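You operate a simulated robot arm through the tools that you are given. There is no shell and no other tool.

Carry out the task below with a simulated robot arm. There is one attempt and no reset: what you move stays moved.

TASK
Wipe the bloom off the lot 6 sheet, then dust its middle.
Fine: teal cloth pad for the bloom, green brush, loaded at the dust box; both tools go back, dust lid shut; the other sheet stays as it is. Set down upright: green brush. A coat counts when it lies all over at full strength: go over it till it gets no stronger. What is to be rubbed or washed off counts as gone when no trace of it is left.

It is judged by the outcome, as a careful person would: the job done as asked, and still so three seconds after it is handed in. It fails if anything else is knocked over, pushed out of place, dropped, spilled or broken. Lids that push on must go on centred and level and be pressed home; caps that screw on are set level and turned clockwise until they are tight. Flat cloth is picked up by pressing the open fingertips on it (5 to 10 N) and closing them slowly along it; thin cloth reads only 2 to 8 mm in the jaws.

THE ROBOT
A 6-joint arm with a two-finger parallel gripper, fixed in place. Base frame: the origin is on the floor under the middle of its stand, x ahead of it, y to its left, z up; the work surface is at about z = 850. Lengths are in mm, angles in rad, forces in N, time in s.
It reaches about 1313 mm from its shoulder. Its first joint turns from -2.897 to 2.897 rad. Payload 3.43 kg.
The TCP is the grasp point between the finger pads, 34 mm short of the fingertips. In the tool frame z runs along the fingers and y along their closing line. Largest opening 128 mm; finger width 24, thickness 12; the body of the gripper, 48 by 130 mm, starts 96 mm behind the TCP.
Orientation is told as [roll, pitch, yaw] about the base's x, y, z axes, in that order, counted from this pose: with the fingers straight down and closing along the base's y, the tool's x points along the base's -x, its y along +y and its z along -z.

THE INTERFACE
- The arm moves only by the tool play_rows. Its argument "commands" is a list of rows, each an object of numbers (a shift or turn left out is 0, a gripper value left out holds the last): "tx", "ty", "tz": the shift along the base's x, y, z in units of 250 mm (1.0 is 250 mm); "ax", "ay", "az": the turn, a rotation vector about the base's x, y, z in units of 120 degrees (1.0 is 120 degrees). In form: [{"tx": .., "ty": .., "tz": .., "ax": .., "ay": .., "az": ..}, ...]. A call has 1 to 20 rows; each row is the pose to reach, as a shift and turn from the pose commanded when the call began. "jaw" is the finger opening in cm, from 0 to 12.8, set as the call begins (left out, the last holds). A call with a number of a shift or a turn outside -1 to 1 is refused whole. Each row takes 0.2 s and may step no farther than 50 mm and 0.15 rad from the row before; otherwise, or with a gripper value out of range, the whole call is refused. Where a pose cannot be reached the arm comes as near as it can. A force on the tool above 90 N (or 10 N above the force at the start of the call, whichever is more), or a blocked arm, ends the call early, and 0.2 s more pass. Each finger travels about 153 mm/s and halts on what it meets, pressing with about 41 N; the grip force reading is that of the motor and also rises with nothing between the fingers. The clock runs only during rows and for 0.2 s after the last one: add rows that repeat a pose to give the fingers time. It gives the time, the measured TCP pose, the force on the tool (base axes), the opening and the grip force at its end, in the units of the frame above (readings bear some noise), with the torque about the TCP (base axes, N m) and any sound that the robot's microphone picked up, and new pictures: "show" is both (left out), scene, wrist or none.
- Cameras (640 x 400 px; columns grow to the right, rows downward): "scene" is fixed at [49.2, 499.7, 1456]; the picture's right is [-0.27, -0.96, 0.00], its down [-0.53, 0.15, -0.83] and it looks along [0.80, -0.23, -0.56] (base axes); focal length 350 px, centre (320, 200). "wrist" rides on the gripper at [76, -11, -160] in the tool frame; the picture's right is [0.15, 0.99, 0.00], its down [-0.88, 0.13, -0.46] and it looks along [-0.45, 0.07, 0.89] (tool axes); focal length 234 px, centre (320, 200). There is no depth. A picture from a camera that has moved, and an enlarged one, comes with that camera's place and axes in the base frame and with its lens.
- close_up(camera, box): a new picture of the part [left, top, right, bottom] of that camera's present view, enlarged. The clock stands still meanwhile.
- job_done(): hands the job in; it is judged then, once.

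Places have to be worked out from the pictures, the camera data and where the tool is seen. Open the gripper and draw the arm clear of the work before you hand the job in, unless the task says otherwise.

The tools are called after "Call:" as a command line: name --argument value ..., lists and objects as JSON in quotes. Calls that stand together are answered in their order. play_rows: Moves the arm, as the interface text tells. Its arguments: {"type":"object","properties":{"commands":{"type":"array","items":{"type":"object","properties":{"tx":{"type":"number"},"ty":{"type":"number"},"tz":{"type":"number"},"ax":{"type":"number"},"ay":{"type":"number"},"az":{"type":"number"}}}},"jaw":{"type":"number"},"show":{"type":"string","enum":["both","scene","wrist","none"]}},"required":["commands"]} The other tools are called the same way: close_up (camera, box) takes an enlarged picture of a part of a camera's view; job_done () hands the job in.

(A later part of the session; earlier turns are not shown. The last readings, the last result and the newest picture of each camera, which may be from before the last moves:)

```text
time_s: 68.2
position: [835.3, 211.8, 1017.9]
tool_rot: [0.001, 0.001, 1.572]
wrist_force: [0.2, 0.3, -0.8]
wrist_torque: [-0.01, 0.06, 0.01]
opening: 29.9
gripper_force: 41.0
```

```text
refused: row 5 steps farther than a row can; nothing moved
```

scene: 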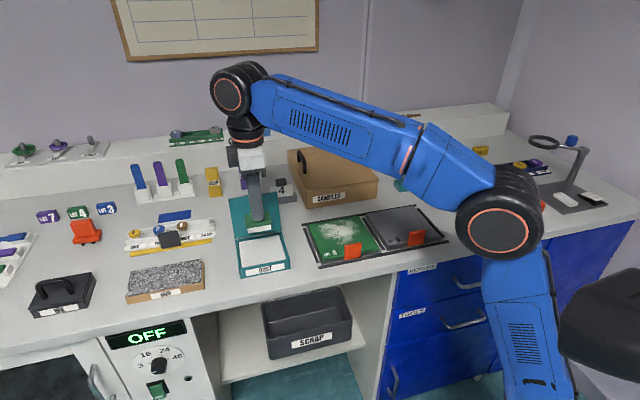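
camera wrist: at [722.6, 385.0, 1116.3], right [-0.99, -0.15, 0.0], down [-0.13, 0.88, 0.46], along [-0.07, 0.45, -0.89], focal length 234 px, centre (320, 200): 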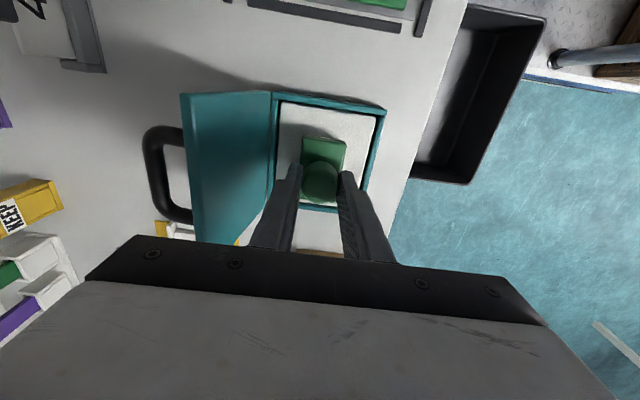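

One step was slightly too long; I reissue it with smaller steps.

Call:
play_rows --commands '[{"ty": -0.18}, {"ty": -0.36}, {"ty": -0.54}, {"tx": -0.15, "ty": -0.56, "tz": -0.04}, {"tx": -0.3, "ty": -0.56, "tz": -0.1}, {"tx": -0.41, "ty": -0.56, "tz": -0.18}, {"tx": -0.41, "ty": -0.56, "tz": -0.24}, {"tx": -0.41, "ty": -0.56, "tz": -0.24}]'

Call:
close_up --camera "scene" --box '[340, 180, 452, 260]'

```text
time_s: 70.0
position: [731.8, 70.4, 958.4]
tool_rot: [0.002, 0.0, 1.572]
wrist_force: [0.4, -0.5, -1.3]
wrist_torque: [0.04, 0.01, -0.01]
opening: 29.7
gripper_force: 41.1
camera wrist: at [742.7, -6.0, 1117.7], right [-0.99, -0.15, 0.0], down [-0.13, 0.88, 0.46], along [-0.07, 0.45, -0.89], focal length 234 px, centre (320, 200)
```

scene: 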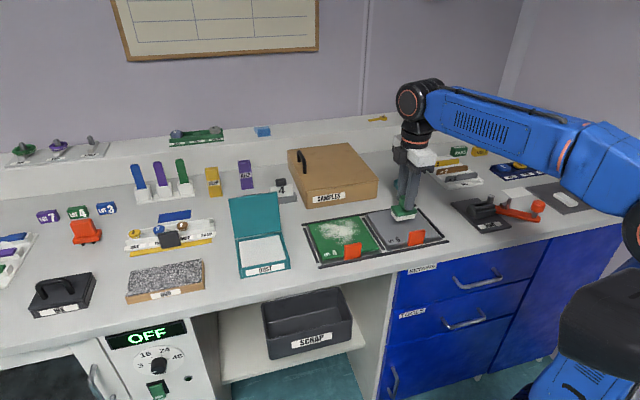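
wrist: 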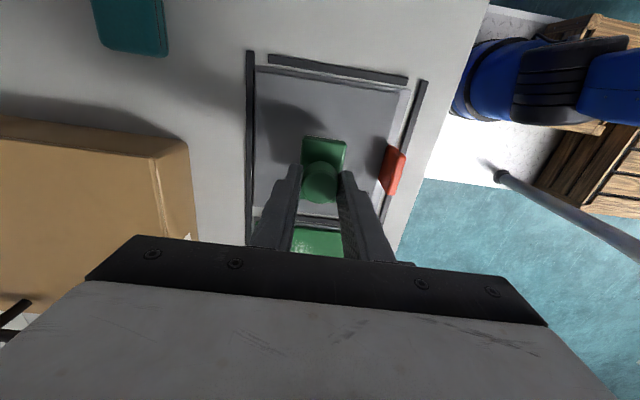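

```text
5.00 times, centred on (396, 220) of scene
camera zoom: at [49.2, 499.7, 1456.0], right [-0.27, -0.96, 0.0], down [-0.53, 0.15, -0.83], along [0.8, -0.23, -0.56], focal length 1752 px, centre (-60, 100)
```

zoom: 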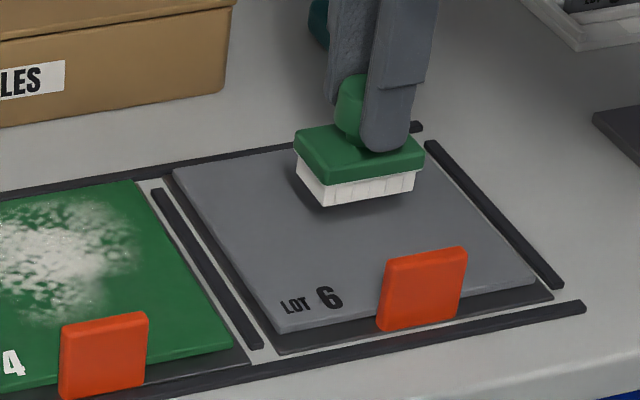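

Brush is above the sheet's centre. I lower to find contact (expected TCP z≈930).

Call:
play_rows --commands '[{"tz": -0.05}, {"tz": -0.09}, {"tz": -0.1}, {"tz": -0.106}, {"tz": -0.106}]' --show "none"

```text
time_s: 71.2
position: [732.1, 69.8, 932.0]
tool_rot: [0.002, -0.001, 1.571]
wrist_force: [0.2, 0.0, -0.4]
wrist_torque: [-0.01, 0.01, 0.0]
opening: 29.7
gripper_force: 40.9
```

Call:
play_rows --commands '[{"tz": -0.006}, {"tz": -0.012}, {"tz": -0.012}]' --show "none"

```text
time_s: 72.0
position: [732.2, 71.1, 930.6]
tool_rot: [0.0, -0.001, 1.571]
wrist_force: [4.0, 0.0, 16.9]
wrist_torque: [-0.01, -0.23, 0.0]
opening: 29.8
gripper_force: 40.9
```

Contact at 16.9 N. I ease up slightly and make a first set of strokes around the middle, then look.

Call:
play_rows --commands '[{"tz": 0.003}, {"tx": 0.04, "tz": 0.003}, {"tx": 0.08, "tz": 0.003}, {"tx": 0.04, "tz": 0.003}, {"tx": 0.0, "tz": 0.003}, {"tx": -0.04, "tz": 0.003}, {"tx": -0.08, "tz": 0.003}, {"tx": -0.08, "ty": 0.06, "tz": 0.003}, {"tx": -0.04, "ty": 0.06, "tz": 0.003}, {"tx": 0.0, "ty": 0.06, "tz": 0.003}, {"tx": 0.04, "ty": 0.06, "tz": 0.003}, {"tx": 0.08, "ty": 0.06, "tz": 0.003}, {"tx": 0.08, "ty": 0.0, "tz": 0.003}, {"tx": 0.08, "ty": -0.06, "tz": 0.003}, {"tx": 0.04, "ty": -0.06, "tz": 0.003}, {"tx": 0.0, "ty": -0.06, "tz": 0.003}, {"tx": -0.04, "ty": -0.06, "tz": 0.003}, {"tx": -0.08, "ty": -0.06, "tz": 0.003}, {"tx": -0.08, "ty": 0.0, "tz": 0.003}, {"tx": 0.0, "ty": 0.0, "tz": 0.003}]' --show "none"

Call:
play_rows --commands '[{"tz": 0.06}, {"tz": 0.18}, {"tz": 0.3, "tx": 0.1}, {"tz": 0.3, "tx": 0.28}, {"tz": 0.3, "tx": 0.4}, {"tz": 0.3, "tx": 0.4}]'

Call:
close_up --camera "scene" --box '[348, 195, 452, 260]'

```text
time_s: 76.2
position: [730.9, 69.6, 930.4]
tool_rot: [0.001, 0.001, 1.57]
wrist_force: [-6.7, 0.6, 12.0]
wrist_torque: [0.02, 0.37, -0.04]
opening: 29.7
gripper_force: 40.8
```

```text
time_s: 77.6
position: [832.6, 68.3, 1006.7]
tool_rot: [0.002, 0.0, 1.572]
wrist_force: [0.2, 0.1, -0.4]
wrist_torque: [-0.01, -0.03, 0.0]
opening: 29.9
gripper_force: 40.7
camera wrist: at [844.1, -6.3, 1166.3], right [-0.99, -0.15, 0.0], down [-0.13, 0.88, 0.46], along [-0.07, 0.45, -0.89], focal length 234 px, centre (320, 200)
```

scene: 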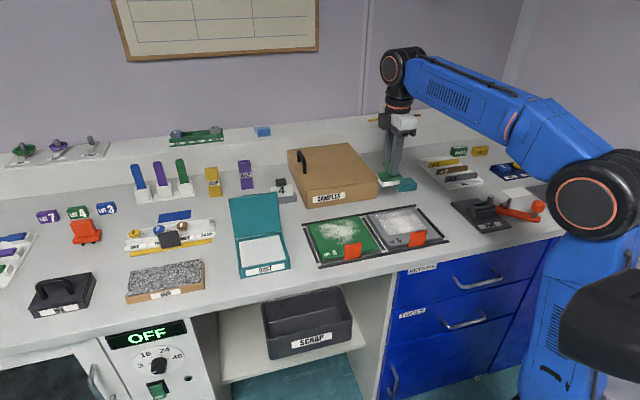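
wrist: 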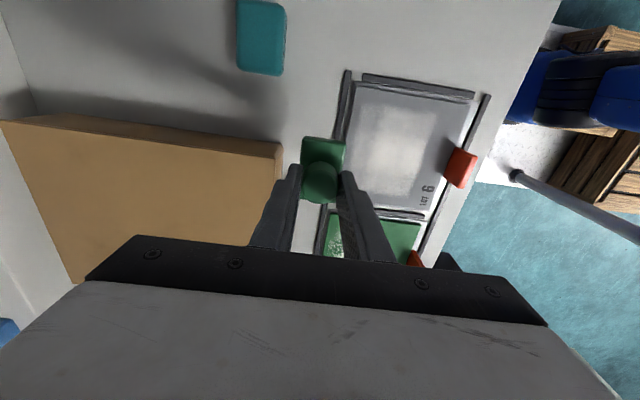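

```text
6.15 times, centred on (400, 228) of scene
camera zoom: at [49.2, 499.7, 1456.0], right [-0.27, -0.96, 0.0], down [-0.53, 0.15, -0.83], along [0.8, -0.23, -0.56], focal length 2157 px, centre (-172, 31)
```

zoom: 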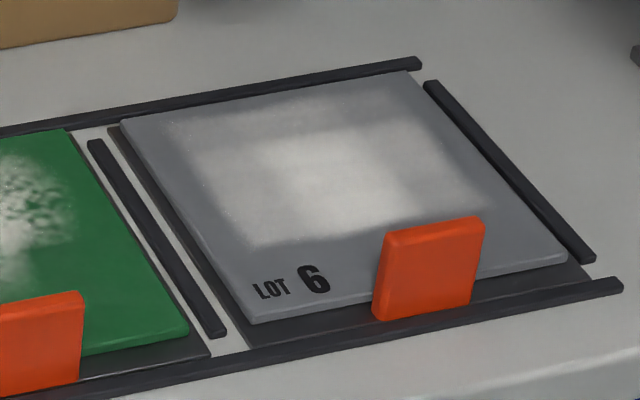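

Dust is building up, strongest in the middle. I check the wrist view of the coat and the bristles.

Call:
close_up --camera "wrist" --box '[330, 60, 500, 220]'

Call:
close_up --camera "scene" --box '[360, 150, 440, 200]'

Call:
close_up --camera "scene" --box '[364, 204, 436, 249]'

```text
2.50 times, centred on (415, 140) of wrist
camera zoom: at [844.1, -6.3, 1166.3], right [-0.99, -0.15, 0.0], down [-0.13, 0.88, 0.46], along [-0.07, 0.45, -0.89], focal length 585 px, centre (82, 350)
```

zoom: 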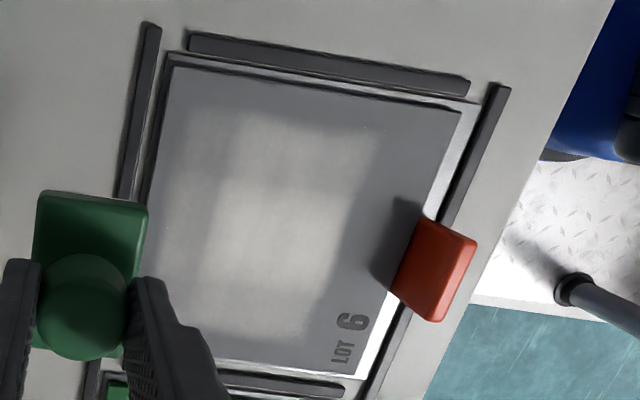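

```text
8.00 times, centred on (400, 175) of scene
camera zoom: at [49.2, 499.7, 1456.0], right [-0.27, -0.96, 0.0], down [-0.53, 0.15, -0.83], along [0.8, -0.23, -0.56], focal length 2804 px, centre (-320, 400)
```

zoom: 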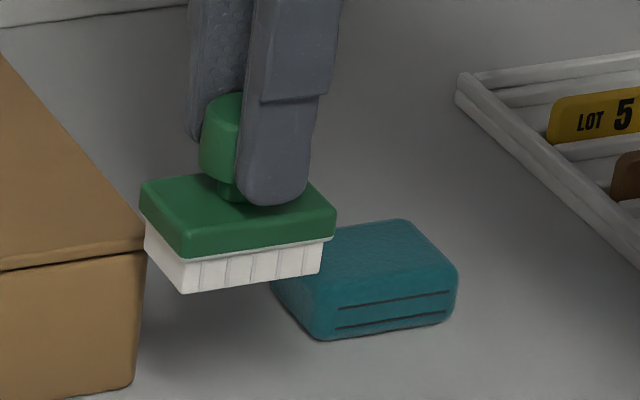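

```text
8.89 times, centred on (400, 226) of scene
camera zoom: at [49.2, 499.7, 1456.0], right [-0.27, -0.96, 0.0], down [-0.53, 0.15, -0.83], along [0.8, -0.23, -0.56], focal length 3115 px, centre (-391, -36)
```

zoom: 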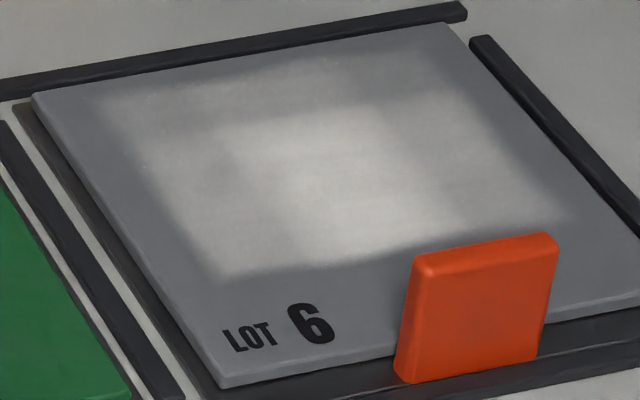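

The coat needs more strokes and the bristles are still white. I go back down and continue with strokes spread over the middle region.

Call:
play_rows --commands '[{"tx": -0.15}, {"tx": -0.3, "tz": -0.06}, {"tx": -0.4, "tz": -0.16}, {"tx": -0.4, "tz": -0.26}, {"tx": -0.4, "tz": -0.29}, {"tx": -0.4, "tz": -0.3}, {"tx": -0.4, "tz": -0.3}]' --show "none"

Call:
play_rows --commands '[{"tx": 0.045}, {"tx": 0.09}, {"tx": 0.09, "ty": 0.035}, {"tx": 0.09, "ty": 0.07}, {"tx": 0.045, "ty": 0.07}, {"tx": 0.0, "ty": 0.07}, {"tx": -0.045, "ty": 0.07}, {"tx": -0.09, "ty": 0.07}, {"tx": -0.09, "ty": 0.035}, {"tx": -0.09, "ty": 0.0}, {"tx": -0.09, "ty": -0.035}, {"tx": -0.09, "ty": -0.07}, {"tx": -0.045, "ty": -0.07}, {"tx": 0.0, "ty": -0.07}, {"tx": 0.045, "ty": -0.07}, {"tx": 0.09, "ty": -0.07}, {"tx": 0.09, "ty": -0.035}, {"tx": 0.09, "ty": 0.0}, {"tx": 0.045, "ty": 0.0}, {"tx": 0.0, "ty": 0.0}]' --show "none"

Call:
play_rows --commands '[{"tx": 0.045}, {"tx": 0.09}, {"tx": 0.09, "ty": 0.035}, {"tx": 0.09, "ty": 0.07}, {"tx": 0.045, "ty": 0.07}, {"tx": 0.0, "ty": 0.07}, {"tx": -0.045, "ty": 0.07}, {"tx": -0.09, "ty": 0.07}, {"tx": -0.09, "ty": 0.035}, {"tx": -0.09, "ty": 0.0}, {"tx": -0.09, "ty": -0.035}, {"tx": -0.09, "ty": -0.07}, {"tx": -0.045, "ty": -0.07}, {"tx": 0.0, "ty": -0.07}, {"tx": 0.045, "ty": -0.07}, {"tx": 0.09, "ty": -0.07}, {"tx": 0.09, "ty": -0.035}, {"tx": 0.09, "ty": 0.0}, {"tx": 0.045, "ty": 0.0}, {"tx": 0.0, "ty": 0.0}]' --show "scene"

Call:
close_up --camera "scene" --box '[348, 185, 452, 260]'

```text
time_s: 79.2
position: [734.3, 70.2, 929.6]
tool_rot: [0.003, -0.001, 1.572]
wrist_force: [-0.7, 0.5, 1.5]
wrist_torque: [0.03, -0.06, 0.02]
opening: 30.2
gripper_force: 41.1
```

```text
time_s: 83.4
position: [730.5, 69.0, 929.2]
tool_rot: [0.002, 0.0, 1.571]
wrist_force: [5.5, 1.2, 8.7]
wrist_torque: [0.07, -0.25, 0.01]
opening: 29.9
gripper_force: 40.9
```

```text
time_s: 87.6
position: [731.7, 71.4, 930.7]
tool_rot: [0.001, 0.0, 1.57]
wrist_force: [0.0, -0.3, -0.3]
wrist_torque: [0.05, -0.03, -0.01]
opening: 29.7
gripper_force: 41.4
```

scene: 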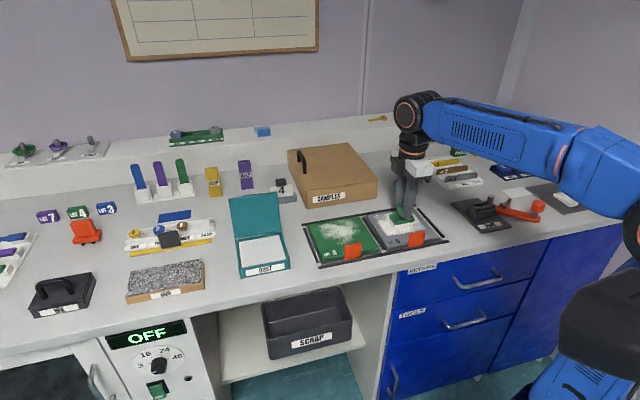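

```text
5.33 times, centred on (400, 222) of scene
camera zoom: at [49.2, 499.7, 1456.0], right [-0.27, -0.96, 0.0], down [-0.53, 0.15, -0.83], along [0.8, -0.23, -0.56], focal length 1869 px, centre (-107, 80)
```

zoom: 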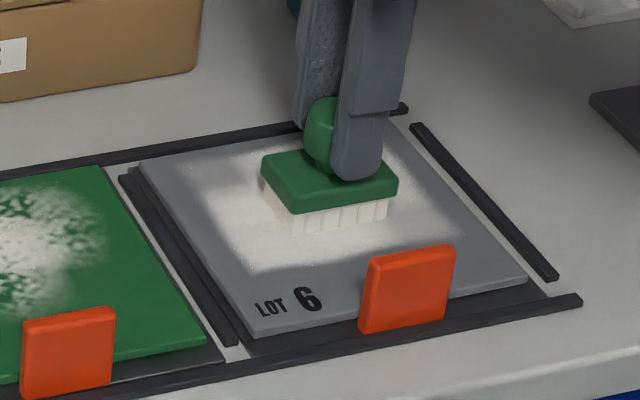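

The coat is now clearly stronger. Contact became light, so I press 1 mm lower and continue with more loops, then look.

Call:
play_rows --commands '[{"tz": -0.004}, {"tx": 0.045, "tz": -0.004}, {"tx": 0.09, "tz": -0.004}, {"tx": 0.09, "ty": 0.07, "tz": -0.004}, {"tx": 0.045, "ty": 0.07, "tz": -0.004}, {"tx": 0.0, "ty": 0.07, "tz": -0.004}, {"tx": -0.045, "ty": 0.07, "tz": -0.004}, {"tx": -0.09, "ty": 0.07, "tz": -0.004}, {"tx": -0.09, "ty": 0.035, "tz": -0.004}, {"tx": -0.09, "ty": 0.0, "tz": -0.004}, {"tx": -0.09, "ty": -0.035, "tz": -0.004}, {"tx": -0.09, "ty": -0.07, "tz": -0.004}, {"tx": -0.045, "ty": -0.07, "tz": -0.004}, {"tx": 0.0, "ty": -0.07, "tz": -0.004}, {"tx": 0.045, "ty": -0.07, "tz": -0.004}, {"tx": 0.09, "ty": -0.07, "tz": -0.004}, {"tx": 0.09, "ty": -0.035, "tz": -0.004}, {"tx": 0.09, "ty": 0.0, "tz": -0.004}, {"tx": 0.045, "ty": 0.0, "tz": -0.004}, {"tx": 0.0, "ty": 0.0, "tz": -0.004}]' --show "none"

Call:
play_rows --commands '[{"tz": 0.06}, {"tz": 0.18}, {"tz": 0.3, "tx": 0.1}, {"tz": 0.3, "tx": 0.28}, {"tz": 0.3, "tx": 0.4}, {"tz": 0.3, "tx": 0.4}]'

Call:
close_up --camera "scene" --box '[364, 204, 436, 249]'

Call:
close_up --camera "wrist" --box '[330, 60, 500, 220]'

Call:
close_up --camera "scene" --box '[360, 150, 440, 200]'

```text
time_s: 91.8
position: [732.6, 71.5, 928.9]
tool_rot: [0.002, 0.0, 1.571]
wrist_force: [6.1, 0.8, 13.0]
wrist_torque: [-0.17, -0.34, 0.04]
opening: 29.7
gripper_force: 40.9
```

```text
time_s: 93.2
position: [832.1, 67.8, 1003.5]
tool_rot: [0.002, -0.002, 1.57]
wrist_force: [-0.4, -0.4, -1.1]
wrist_torque: [0.03, 0.01, -0.01]
opening: 29.9
gripper_force: 40.9
camera wrist: at [842.7, -7.4, 1163.5], right [-0.99, -0.15, 0.0], down [-0.13, 0.88, 0.46], along [-0.07, 0.45, -0.89], focal length 234 px, centre (320, 200)
```

scene: 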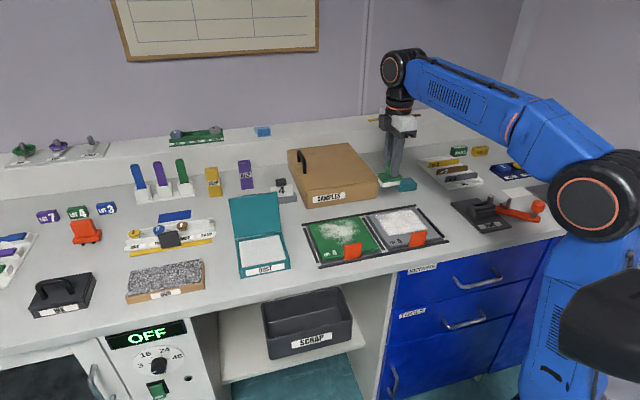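
wrist: 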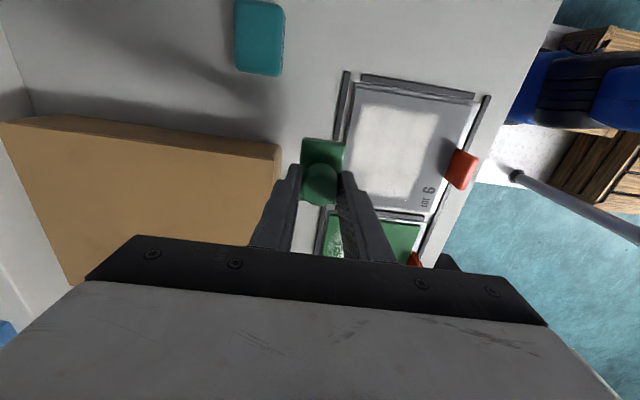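

```text
8.89 times, centred on (400, 226) of scene
camera zoom: at [49.2, 499.7, 1456.0], right [-0.27, -0.96, 0.0], down [-0.53, 0.15, -0.83], along [0.8, -0.23, -0.56], focal length 3115 px, centre (-391, -36)
```

zoom: 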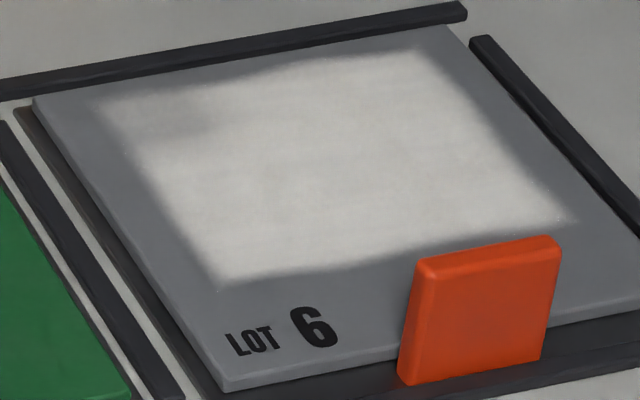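

```text
2.50 times, centred on (415, 140) of wrist
camera zoom: at [842.7, -7.4, 1163.5], right [-0.99, -0.15, 0.0], down [-0.13, 0.88, 0.46], along [-0.07, 0.45, -0.89], focal length 585 px, centre (82, 350)
```

zoom: 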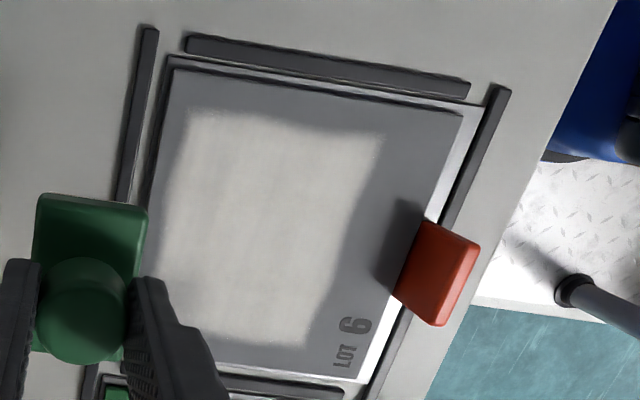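

```text
8.00 times, centred on (400, 175) of scene
camera zoom: at [49.2, 499.7, 1456.0], right [-0.27, -0.96, 0.0], down [-0.53, 0.15, -0.83], along [0.8, -0.23, -0.56], focal length 2804 px, centre (-320, 400)
```

zoom: 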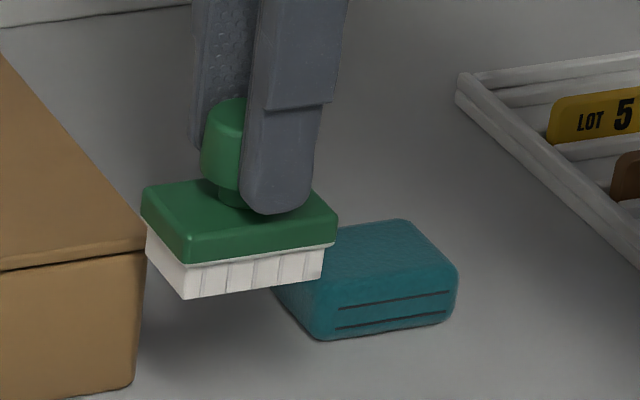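

The coat looks nearly uniform, fainter toward the far-left corner. I go back for two more loops with a slightly wider pattern, then compare.

Call:
play_rows --commands '[{"tx": -0.15}, {"tx": -0.3, "tz": -0.06}, {"tx": -0.408, "tz": -0.16}, {"tx": -0.408, "tz": -0.26}, {"tx": -0.408, "tz": -0.29}, {"tx": -0.408, "tz": -0.3}, {"tx": -0.408, "tz": -0.302}, {"tx": -0.408, "tz": -0.302}]' --show "none"

Call:
play_rows --commands '[{"tx": 0.05, "ty": 0.04}, {"tx": 0.1, "ty": 0.08}, {"tx": 0.1, "ty": 0.04}, {"tx": 0.1, "ty": 0.0}, {"tx": 0.1, "ty": -0.04}, {"tx": 0.1, "ty": -0.08}, {"tx": 0.05, "ty": -0.08}, {"tx": 0.05, "ty": 0.0}, {"tx": 0.05, "ty": 0.08}, {"tx": 0.0, "ty": 0.08}, {"tx": 0.0, "ty": 0.0}, {"tx": 0.0, "ty": -0.08}, {"tx": -0.05, "ty": -0.08}, {"tx": -0.05, "ty": 0.0}, {"tx": -0.05, "ty": 0.08}, {"tx": -0.1, "ty": 0.08}, {"tx": -0.1, "ty": 0.04}, {"tx": -0.1, "ty": 0.0}, {"tx": -0.1, "ty": -0.04}, {"tx": -0.1, "ty": -0.08}]' --show "none"

Call:
play_rows --commands '[{"tx": 0.05}, {"tx": 0.1}, {"tx": 0.15}, {"tx": 0.2}, {"tx": 0.2, "ty": 0.04}, {"tx": 0.15, "ty": 0.04}, {"tx": 0.1, "ty": 0.04}, {"tx": 0.05, "ty": 0.04}, {"tx": 0.0, "ty": 0.04}, {"tx": 0.0, "ty": 0.1}, {"tx": 0.05, "ty": 0.1}, {"tx": 0.1, "ty": 0.1}, {"tx": 0.15, "ty": 0.1}, {"tx": 0.2, "ty": 0.1}, {"tx": 0.2, "ty": 0.16}, {"tx": 0.15, "ty": 0.16}, {"tx": 0.1, "ty": 0.16}, {"tx": 0.05, "ty": 0.16}, {"tx": 0.0, "ty": 0.16}, {"tx": 0.1, "ty": 0.08}]' --show "none"

Call:
play_rows --commands '[{"tz": 0.06}, {"tz": 0.18}, {"tz": 0.3, "tx": 0.1}, {"tz": 0.3, "tx": 0.28}, {"tz": 0.3, "tx": 0.408}, {"tz": 0.3, "tx": 0.408}]'

Call:
close_up --camera "scene" --box '[364, 204, 436, 249]'

Call:
close_up --camera "wrist" --box '[330, 60, 500, 220]'

Call:
close_up --camera "scene" --box '[360, 150, 440, 200]'

```text
time_s: 95.0
position: [731.1, 70.0, 928.8]
tool_rot: [0.002, 0.001, 1.569]
wrist_force: [-0.2, 0.5, -0.2]
wrist_torque: [0.01, 0.02, 0.03]
opening: 29.9
gripper_force: 41.0
```

```text
time_s: 99.2
position: [704.3, 48.8, 928.9]
tool_rot: [0.001, 0.001, 1.571]
wrist_force: [-0.6, 3.3, 2.8]
wrist_torque: [0.18, 0.07, -0.03]
opening: 30.0
gripper_force: 41.4
```

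```text
time_s: 103.4
position: [730.9, 70.3, 928.5]
tool_rot: [0.004, 0.001, 1.573]
wrist_force: [-4.4, 4.7, 6.7]
wrist_torque: [0.13, 0.29, -0.1]
opening: 30.0
gripper_force: 41.0
```

```text
time_s: 104.8
position: [832.2, 70.5, 1003.1]
tool_rot: [0.002, 0.0, 1.57]
wrist_force: [-0.1, -0.7, -0.1]
wrist_torque: [-0.02, -0.02, 0.02]
opening: 29.8
gripper_force: 41.0
camera wrist: at [843.9, -5.0, 1163.5], right [-0.99, -0.15, 0.0], down [-0.13, 0.88, 0.46], along [-0.07, 0.45, -0.89], focal length 234 px, centre (320, 200)
```

scene: 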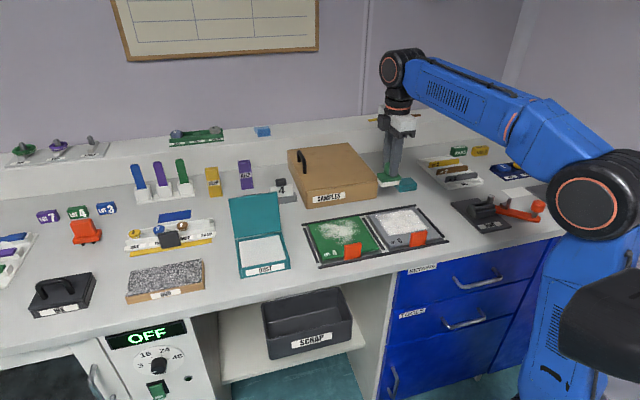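
wrist: 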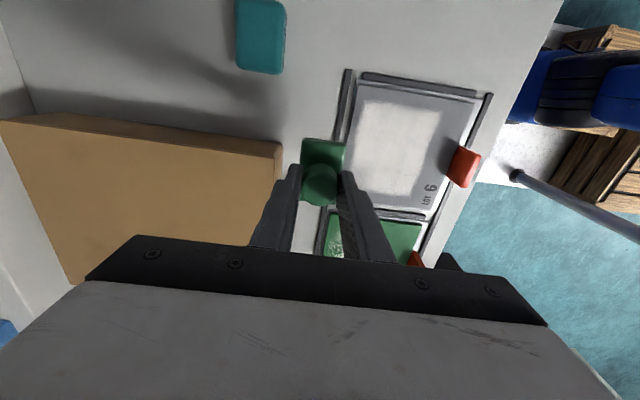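

```text
8.89 times, centred on (400, 226) of scene
camera zoom: at [49.2, 499.7, 1456.0], right [-0.27, -0.96, 0.0], down [-0.53, 0.15, -0.83], along [0.8, -0.23, -0.56], focal length 3115 px, centre (-391, -36)
```

zoom: 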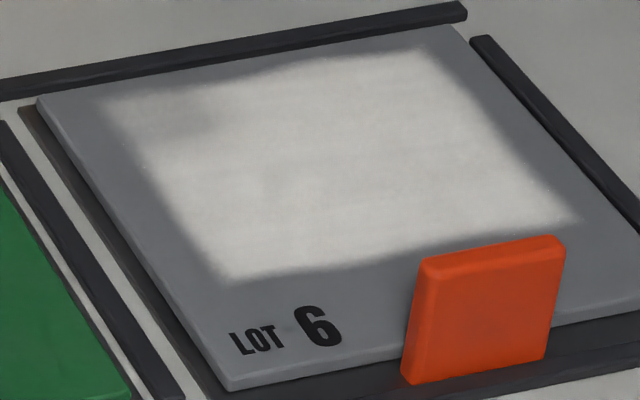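

```text
2.50 times, centred on (415, 140) of wrist
camera zoom: at [843.9, -5.0, 1163.5], right [-0.99, -0.15, 0.0], down [-0.13, 0.88, 0.46], along [-0.07, 0.45, -0.89], focal length 585 px, centre (82, 350)
```

zoom: 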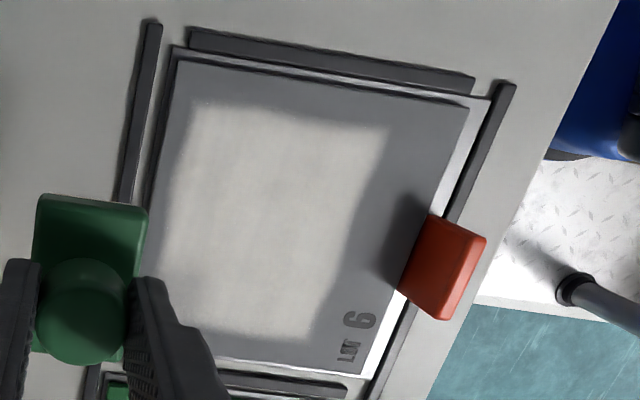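

```text
8.00 times, centred on (400, 175) of scene
camera zoom: at [49.2, 499.7, 1456.0], right [-0.27, -0.96, 0.0], down [-0.53, 0.15, -0.83], along [0.8, -0.23, -0.56], focal length 2804 px, centre (-320, 400)
```

zoom: 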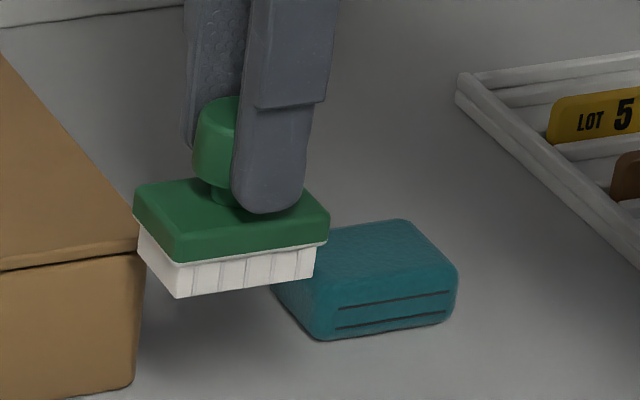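

The sheet may have shifted a millimetre or two from the strokes; I take the same close-up as at the start to compare.

Call:
close_up --camera "scene" --box '[340, 195, 452, 265]'

```text
5.71 times, centred on (396, 230) of scene
camera zoom: at [49.2, 499.7, 1456.0], right [-0.27, -0.96, 0.0], down [-0.53, 0.15, -0.83], along [0.8, -0.23, -0.56], focal length 2003 px, centre (-114, 29)
```

zoom: 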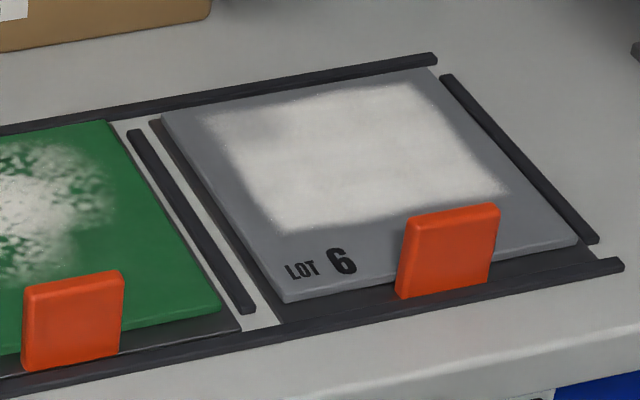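

Compared with the start, the sheet with its base has slid a few mm toward −x/−y inside its rail nest. I zoom on the gaps around it.

Call:
close_up --camera "scene" --box '[355, 205, 403, 235]'

Call:
close_up --camera "scene" --box '[376, 230, 424, 260]'

Call:
close_up --camera "scene" --box '[412, 218, 460, 248]'

Call:
close_up --camera "scene" --box '[392, 196, 440, 226]'

Call:
close_up --camera "scene" --box '[296, 205, 392, 270]'

```text
13.33 times, centred on (379, 220) of scene
camera zoom: at [49.2, 499.7, 1456.0], right [-0.27, -0.96, 0.0], down [-0.53, 0.15, -0.83], along [0.8, -0.23, -0.56], focal length 4673 px, centre (-467, -67)
```

zoom: 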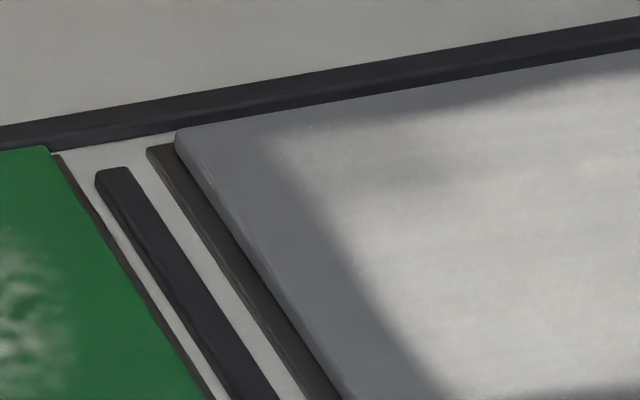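

```text
13.33 times, centred on (400, 245) of scene
camera zoom: at [49.2, 499.7, 1456.0], right [-0.27, -0.96, 0.0], down [-0.53, 0.15, -0.83], along [0.8, -0.23, -0.56], focal length 4673 px, centre (-747, -400)
```

zoom: 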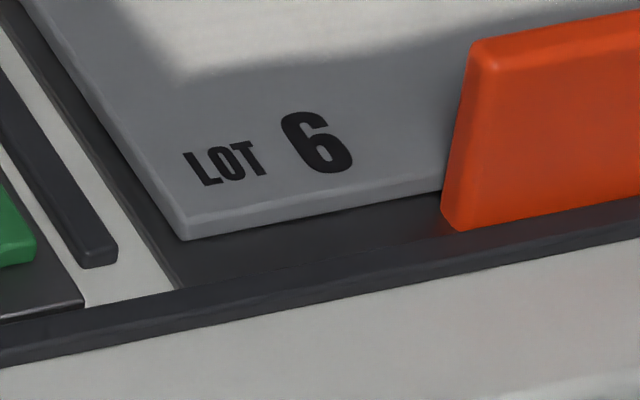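

```text
13.33 times, centred on (436, 233) of scene
camera zoom: at [49.2, 499.7, 1456.0], right [-0.27, -0.96, 0.0], down [-0.53, 0.15, -0.83], along [0.8, -0.23, -0.56], focal length 4673 px, centre (-1227, -240)
```

zoom: 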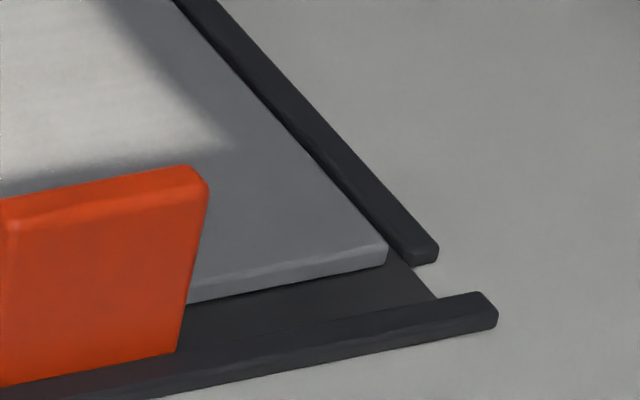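

```text
13.33 times, centred on (416, 211) of scene
camera zoom: at [49.2, 499.7, 1456.0], right [-0.27, -0.96, 0.0], down [-0.53, 0.15, -0.83], along [0.8, -0.23, -0.56], focal length 4673 px, centre (-960, 53)
```

zoom: 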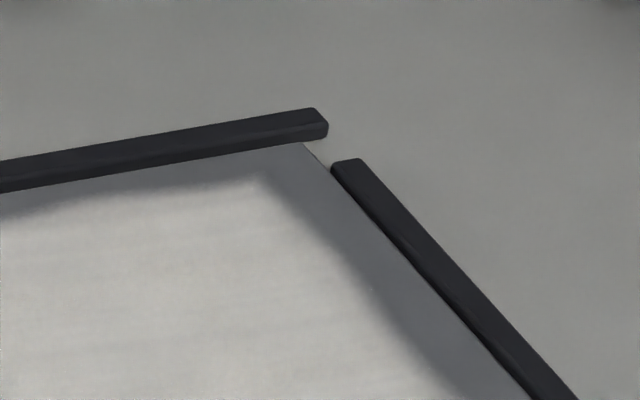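

```text
6.15 times, centred on (344, 238) of scene
camera zoom: at [49.2, 499.7, 1456.0], right [-0.27, -0.96, 0.0], down [-0.53, 0.15, -0.83], along [0.8, -0.23, -0.56], focal length 2157 px, centre (172, -31)
```

zoom: 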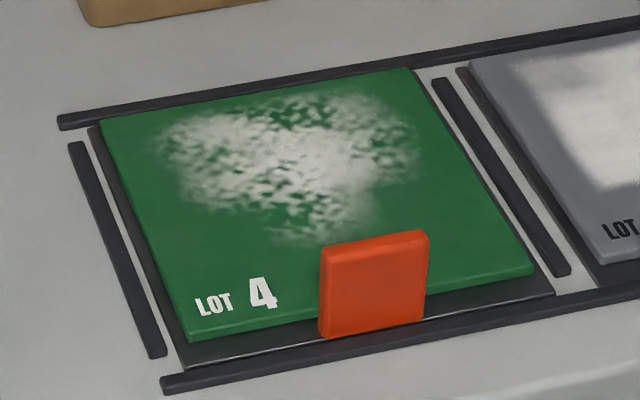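

The sheet stays inside its nest (now against the near and right rails); I'll nudge it back at the end. The coat should reach nearer to the front side too, so I reload the brush first, going back by the same corridor.

Call:
play_rows --commands '[{"ty": 0.18}, {"ty": 0.36}, {"ty": 0.54}, {"ty": 0.7}, {"ty": 0.84, "tx": -0.09}, {"ty": 0.96, "tx": -0.22}, {"ty": 1.0, "tx": -0.37}, {"ty": 1.0, "tx": -0.48}]' --show "none"

Call:
play_rows --commands '[{"ty": 0.14}, {"ty": 0.32}, {"ty": 0.5}, {"ty": 0.56}, {"ty": 0.56, "tz": -0.1}, {"ty": 0.56, "tz": -0.18}, {"ty": 0.56, "tz": -0.2}, {"ty": 0.56, "tz": -0.2}]'

```text
time_s: 106.6
position: [712.1, 320.7, 1003.3]
tool_rot: [0.003, 0.001, 1.571]
wrist_force: [-0.4, -0.7, -1.9]
wrist_torque: [-0.02, 0.01, -0.03]
opening: 29.7
gripper_force: 40.9
```

```text
time_s: 108.4
position: [711.1, 460.3, 953.1]
tool_rot: [0.003, 0.0, 1.571]
wrist_force: [0.8, 0.0, -0.6]
wrist_torque: [-0.02, -0.03, 0.01]
opening: 30.2
gripper_force: 41.4
camera wrist: at [723.3, 385.0, 1113.3], right [-0.99, -0.15, 0.0], down [-0.13, 0.88, 0.46], along [-0.07, 0.45, -0.89], focal length 234 px, centre (320, 200)
```

scene: 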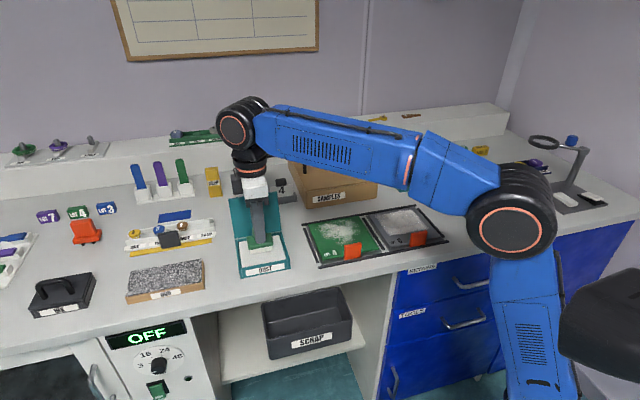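
wrist: 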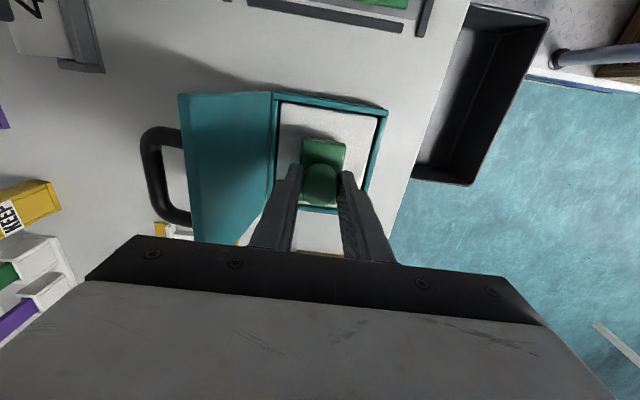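

Over the dust again; I lower to contact and work the bristles gently.

Call:
play_rows --commands '[{"tz": -0.01}, {"tz": -0.018}, {"tz": -0.022}, {"tz": -0.022, "tx": 0.03}, {"tz": -0.022, "tx": -0.03}, {"tz": -0.022}, {"tz": -0.022, "ty": 0.03}, {"tz": -0.022, "ty": -0.03}, {"tz": -0.022}]' --show "none"

```text
time_s: 110.4
position: [711.9, 458.9, 947.4]
tool_rot: [0.002, -0.002, 1.57]
wrist_force: [0.6, 0.3, -0.2]
wrist_torque: [0.04, 0.02, 0.01]
opening: 30.1
gripper_force: 40.6
```

No contact force yet; the brush has crept up slightly in the grip. I lower 2 mm more.

Call:
play_rows --commands '[{"tz": -0.006}, {"tz": -0.01}, {"tz": -0.01}]' --show "none"

```text
time_s: 111.2
position: [711.5, 459.5, 947.9]
tool_rot: [-0.002, -0.002, 1.571]
wrist_force: [2.3, 4.1, 27.8]
wrist_torque: [-0.17, -0.05, 0.03]
opening: 29.9
gripper_force: 41.2
```

Call:
play_rows --commands '[{"tz": 0.005}, {"tz": 0.005, "tx": 0.03}, {"tz": 0.005, "tx": -0.03}, {"tz": 0.005}, {"tz": 0.005, "ty": 0.03}, {"tz": 0.005, "ty": -0.03}, {"tz": 0.005}, {"tz": 0.07}, {"tz": 0.18}, {"tz": 0.29}]' --show "none"

Call:
play_rows --commands '[{"ty": -0.18}, {"ty": -0.36}, {"tx": 0.1, "ty": -0.5}, {"tx": 0.26, "ty": -0.6}, {"tx": 0.4, "ty": -0.72}, {"tx": 0.49, "ty": -0.86}, {"tx": 0.49, "ty": -1.0}]' --show "none"

```text
time_s: 113.4
position: [712.3, 459.7, 1018.0]
tool_rot: [0.002, 0.002, 1.572]
wrist_force: [0.0, 0.5, -1.2]
wrist_torque: [0.0, -0.01, 0.0]
opening: 30.1
gripper_force: 41.2
```

```text
time_s: 115.0
position: [834.6, 210.2, 1015.8]
tool_rot: [0.002, 0.002, 1.572]
wrist_force: [-0.3, -0.7, -0.7]
wrist_torque: [0.0, 0.03, 0.0]
opening: 29.8
gripper_force: 41.0
```

Reloaded. I bring the brush back above the sheet, centred on its present middle (≈(722, 68)), and lower to just above contact.

Call:
play_rows --commands '[{"ty": -0.18}, {"ty": -0.36}, {"ty": -0.54}, {"tx": -0.15, "ty": -0.568, "tz": -0.04}, {"tx": -0.3, "ty": -0.568, "tz": -0.1}, {"tx": -0.45, "ty": -0.568, "tz": -0.18}, {"tx": -0.45, "ty": -0.568, "tz": -0.28}, {"tx": -0.45, "ty": -0.568, "tz": -0.34}, {"tx": -0.45, "ty": -0.568, "tz": -0.352}, {"tx": -0.45, "ty": -0.568, "tz": -0.352}]'

Call:
close_up --camera "scene" --box '[340, 185, 452, 265]'

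```text
time_s: 117.2
position: [721.8, 69.1, 929.4]
tool_rot: [0.001, 0.0, 1.57]
wrist_force: [0.3, -0.4, -0.2]
wrist_torque: [0.0, -0.06, 0.01]
opening: 29.6
gripper_force: 40.8
camera wrist: at [732.2, -7.0, 1090.6], right [-0.99, -0.15, 0.0], down [-0.13, 0.88, 0.46], along [-0.07, 0.45, -0.89], focal length 234 px, centre (320, 200)
```

scene: 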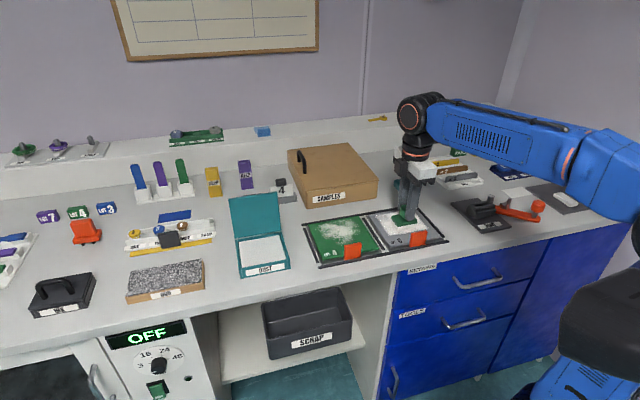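
wrist: 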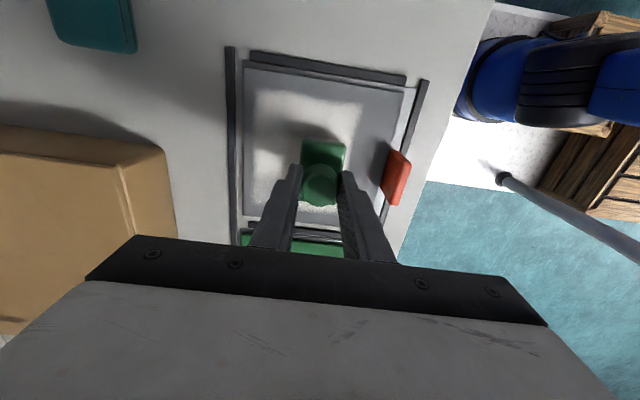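

```text
5.00 times, centred on (396, 225) of scene
camera zoom: at [49.2, 499.7, 1456.0], right [-0.27, -0.96, 0.0], down [-0.53, 0.15, -0.83], along [0.8, -0.23, -0.56], focal length 1752 px, centre (-60, 75)
```

zoom: 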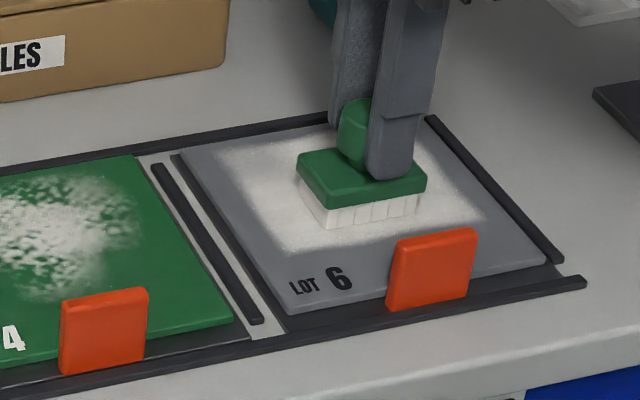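

Call:
play_rows --commands '[{"tz": -0.004}, {"tz": -0.008}, {"tz": -0.008}]' --show "none"

```text
time_s: 118.0
position: [722.0, 68.1, 928.0]
tool_rot: [0.0, 0.0, 1.57]
wrist_force: [-0.3, -0.1, -0.6]
wrist_torque: [0.02, 0.01, 0.02]
opening: 29.9
gripper_force: 40.7
```

Call:
play_rows --commands '[{"tz": -0.004}, {"tz": -0.007}, {"tz": -0.007}]' --show "none"

```text
time_s: 118.8
position: [721.4, 69.0, 928.4]
tool_rot: [-0.002, 0.0, 1.57]
wrist_force: [2.8, -3.0, 32.2]
wrist_torque: [-0.13, -0.12, 0.0]
opening: 30.2
gripper_force: 41.1
```

32 N is more than wanted; I ease up 1.3 mm for light contact and stroke the middle including the near side.

Call:
play_rows --commands '[{"tz": 0.005}, {"tz": 0.005, "tx": -0.05}, {"tz": 0.005, "tx": -0.096}, {"tz": 0.005, "tx": -0.096, "ty": 0.04}, {"tz": 0.005, "tx": -0.096, "ty": 0.08}, {"tz": 0.005, "tx": -0.096, "ty": 0.04}, {"tz": 0.005, "tx": -0.096, "ty": 0.0}, {"tz": 0.005, "tx": -0.096, "ty": -0.04}, {"tz": 0.005, "tx": -0.096, "ty": -0.08}, {"tz": 0.005, "tx": -0.05, "ty": -0.08}, {"tz": 0.005, "tx": -0.05, "ty": -0.04}, {"tz": 0.005, "tx": -0.05, "ty": 0.0}, {"tz": 0.005, "tx": -0.05, "ty": 0.04}, {"tz": 0.005, "tx": -0.05, "ty": 0.08}, {"tz": 0.005, "tx": 0.0, "ty": 0.08}, {"tz": 0.005, "tx": 0.0, "ty": 0.04}, {"tz": 0.005, "tx": 0.0, "ty": 0.0}, {"tz": 0.005, "tx": 0.0, "ty": -0.04}, {"tz": 0.005, "tx": 0.0, "ty": -0.08}, {"tz": 0.005, "tx": 0.05, "ty": -0.08}]' --show "none"

Call:
play_rows --commands '[{"ty": 0.04}, {"ty": 0.08}, {"ty": 0.12}, {"ty": 0.16}, {"tx": 0.05, "ty": 0.16}, {"tx": 0.05, "ty": 0.12}, {"tx": 0.05, "ty": 0.08}, {"tx": 0.05, "ty": 0.04}, {"tx": 0.05, "ty": 0.0}, {"tx": 0.0, "ty": 0.0}, {"tx": -0.05, "ty": 0.0}, {"tx": -0.1, "ty": 0.0}, {"tx": -0.146, "ty": 0.0}, {"tx": -0.146, "ty": 0.05}, {"tx": -0.1, "ty": 0.05}, {"tx": -0.05, "ty": 0.05}, {"tx": 0.0, "ty": 0.05}, {"tx": 0.05, "ty": 0.05}, {"tx": 0.05, "ty": 0.11}, {"tx": 0.0, "ty": 0.11}]' --show "none"

Call:
play_rows --commands '[{"tx": -0.05}, {"tx": -0.1}, {"tx": -0.146}, {"tx": -0.146, "ty": 0.05}, {"tx": -0.1, "ty": 0.05}, {"tx": -0.05, "ty": 0.05}, {"tx": 0.0, "ty": 0.05}, {"tx": 0.05, "ty": 0.05}, {"tx": 0.05, "ty": 0.0}, {"tx": 0.0, "ty": 0.0}]' --show "scene"

Call:
close_up --camera "scene" --box '[340, 195, 452, 265]'

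```text
time_s: 123.0
position: [732.7, 48.7, 927.2]
tool_rot: [0.003, 0.0, 1.571]
wrist_force: [-2.7, 1.4, 2.6]
wrist_torque: [0.11, 0.18, 0.06]
opening: 29.9
gripper_force: 40.8
```

```text
time_s: 127.2
position: [733.7, 76.0, 928.3]
tool_rot: [0.001, 0.001, 1.57]
wrist_force: [0.4, -0.1, -0.7]
wrist_torque: [-0.03, 0.0, -0.01]
opening: 29.7
gripper_force: 41.0
```

```text
time_s: 129.4
position: [734.4, 74.4, 929.7]
tool_rot: [0.001, 0.001, 1.571]
wrist_force: [-0.1, -0.2, -1.3]
wrist_torque: [0.01, 0.02, -0.01]
opening: 29.9
gripper_force: 40.6
```

scene: 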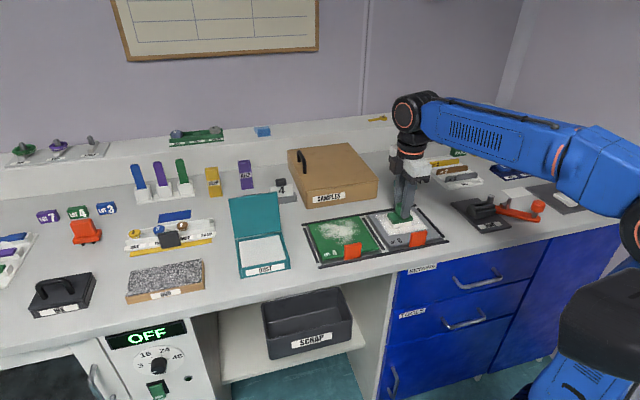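

```text
5.71 times, centred on (396, 230) of scene
camera zoom: at [49.2, 499.7, 1456.0], right [-0.27, -0.96, 0.0], down [-0.53, 0.15, -0.83], along [0.8, -0.23, -0.56], focal length 2003 px, centre (-114, 29)
```

zoom: 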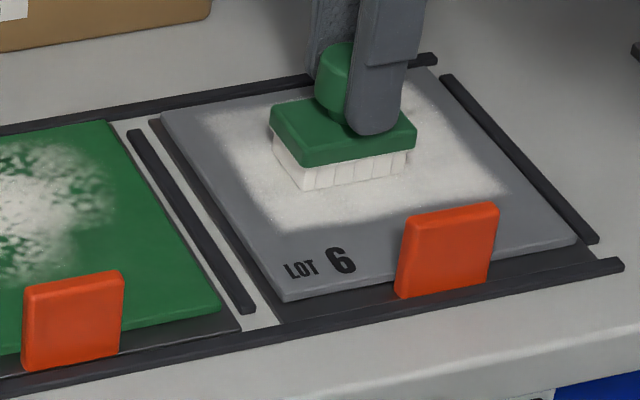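

Contact has become nil; I lower until ~8–10 N and then repeat the strokes.

Call:
play_rows --commands '[{"tz": -0.003}, {"tz": -0.005}, {"tz": -0.005}]' --show "none"

```text
time_s: 130.2
position: [735.3, 75.0, 927.4]
tool_rot: [0.0, 0.001, 1.57]
wrist_force: [1.1, -4.4, 7.7]
wrist_torque: [-0.22, -0.09, 0.0]
opening: 30.1
gripper_force: 40.7
```

Call:
play_rows --commands '[{"tx": -0.05, "ty": 0.05}, {"tx": -0.1, "ty": 0.05}, {"tx": -0.146, "ty": 0.05}, {"tx": -0.146, "ty": 0.01}, {"tx": -0.146, "ty": -0.03}, {"tx": -0.146, "ty": -0.07}, {"tx": -0.146, "ty": -0.11, "tz": -0.001}, {"tx": -0.1, "ty": -0.11, "tz": -0.001}, {"tx": -0.1, "ty": -0.07, "tz": -0.001}, {"tx": -0.1, "ty": -0.03, "tz": -0.001}, {"tx": -0.1, "ty": 0.01, "tz": -0.001}, {"tx": -0.1, "ty": 0.05, "tz": -0.001}, {"tx": -0.05, "ty": 0.05, "tz": -0.002}, {"tx": -0.05, "ty": 0.01, "tz": -0.002}, {"tx": -0.05, "ty": -0.03, "tz": -0.002}, {"tx": -0.05, "ty": -0.07, "tz": -0.002}, {"tx": -0.05, "ty": -0.11, "tz": -0.002}, {"tx": 0.0, "ty": -0.11, "tz": -0.002}, {"tx": 0.0, "ty": -0.07, "tz": -0.002}, {"tx": 0.0, "ty": -0.03, "tz": -0.002}]' --show "none"

Call:
play_rows --commands '[{"ty": 0.04}, {"ty": 0.08}, {"tx": 0.05, "ty": 0.08}, {"tx": 0.05, "ty": 0.04}, {"tx": 0.05, "ty": 0.0}, {"tx": 0.05, "ty": -0.04}, {"tx": 0.05, "ty": -0.08}, {"tx": 0.0, "ty": -0.08, "tz": -0.001}, {"tx": -0.05, "ty": -0.08, "tz": -0.001}, {"tx": -0.1, "ty": -0.08, "tz": -0.001}, {"tx": -0.146, "ty": -0.08, "tz": -0.001}, {"tx": -0.146, "ty": -0.02, "tz": -0.001}, {"tx": -0.1, "ty": -0.02, "tz": -0.001}, {"tx": -0.05, "ty": -0.02, "tz": -0.001}, {"tx": 0.0, "ty": -0.02, "tz": -0.001}, {"tx": 0.05, "ty": -0.02, "tz": -0.001}, {"tx": 0.05, "ty": 0.04, "tz": -0.001}, {"tx": 0.0, "ty": 0.04, "tz": -0.001}, {"tx": -0.05, "ty": 0.04, "tz": -0.001}, {"tx": -0.1, "ty": 0.04, "tz": -0.001}]' --show "none"

```text
time_s: 134.4
position: [735.9, 69.0, 926.3]
tool_rot: [0.001, 0.0, 1.572]
wrist_force: [0.0, -1.7, 1.2]
wrist_torque: [-0.14, 0.0, -0.01]
opening: 29.7
gripper_force: 40.9
```

```text
time_s: 138.6
position: [709.2, 77.7, 925.3]
tool_rot: [0.0, 0.001, 1.571]
wrist_force: [0.3, 0.2, -1.0]
wrist_torque: [0.0, 0.06, 0.02]
opening: 30.1
gripper_force: 41.6
```

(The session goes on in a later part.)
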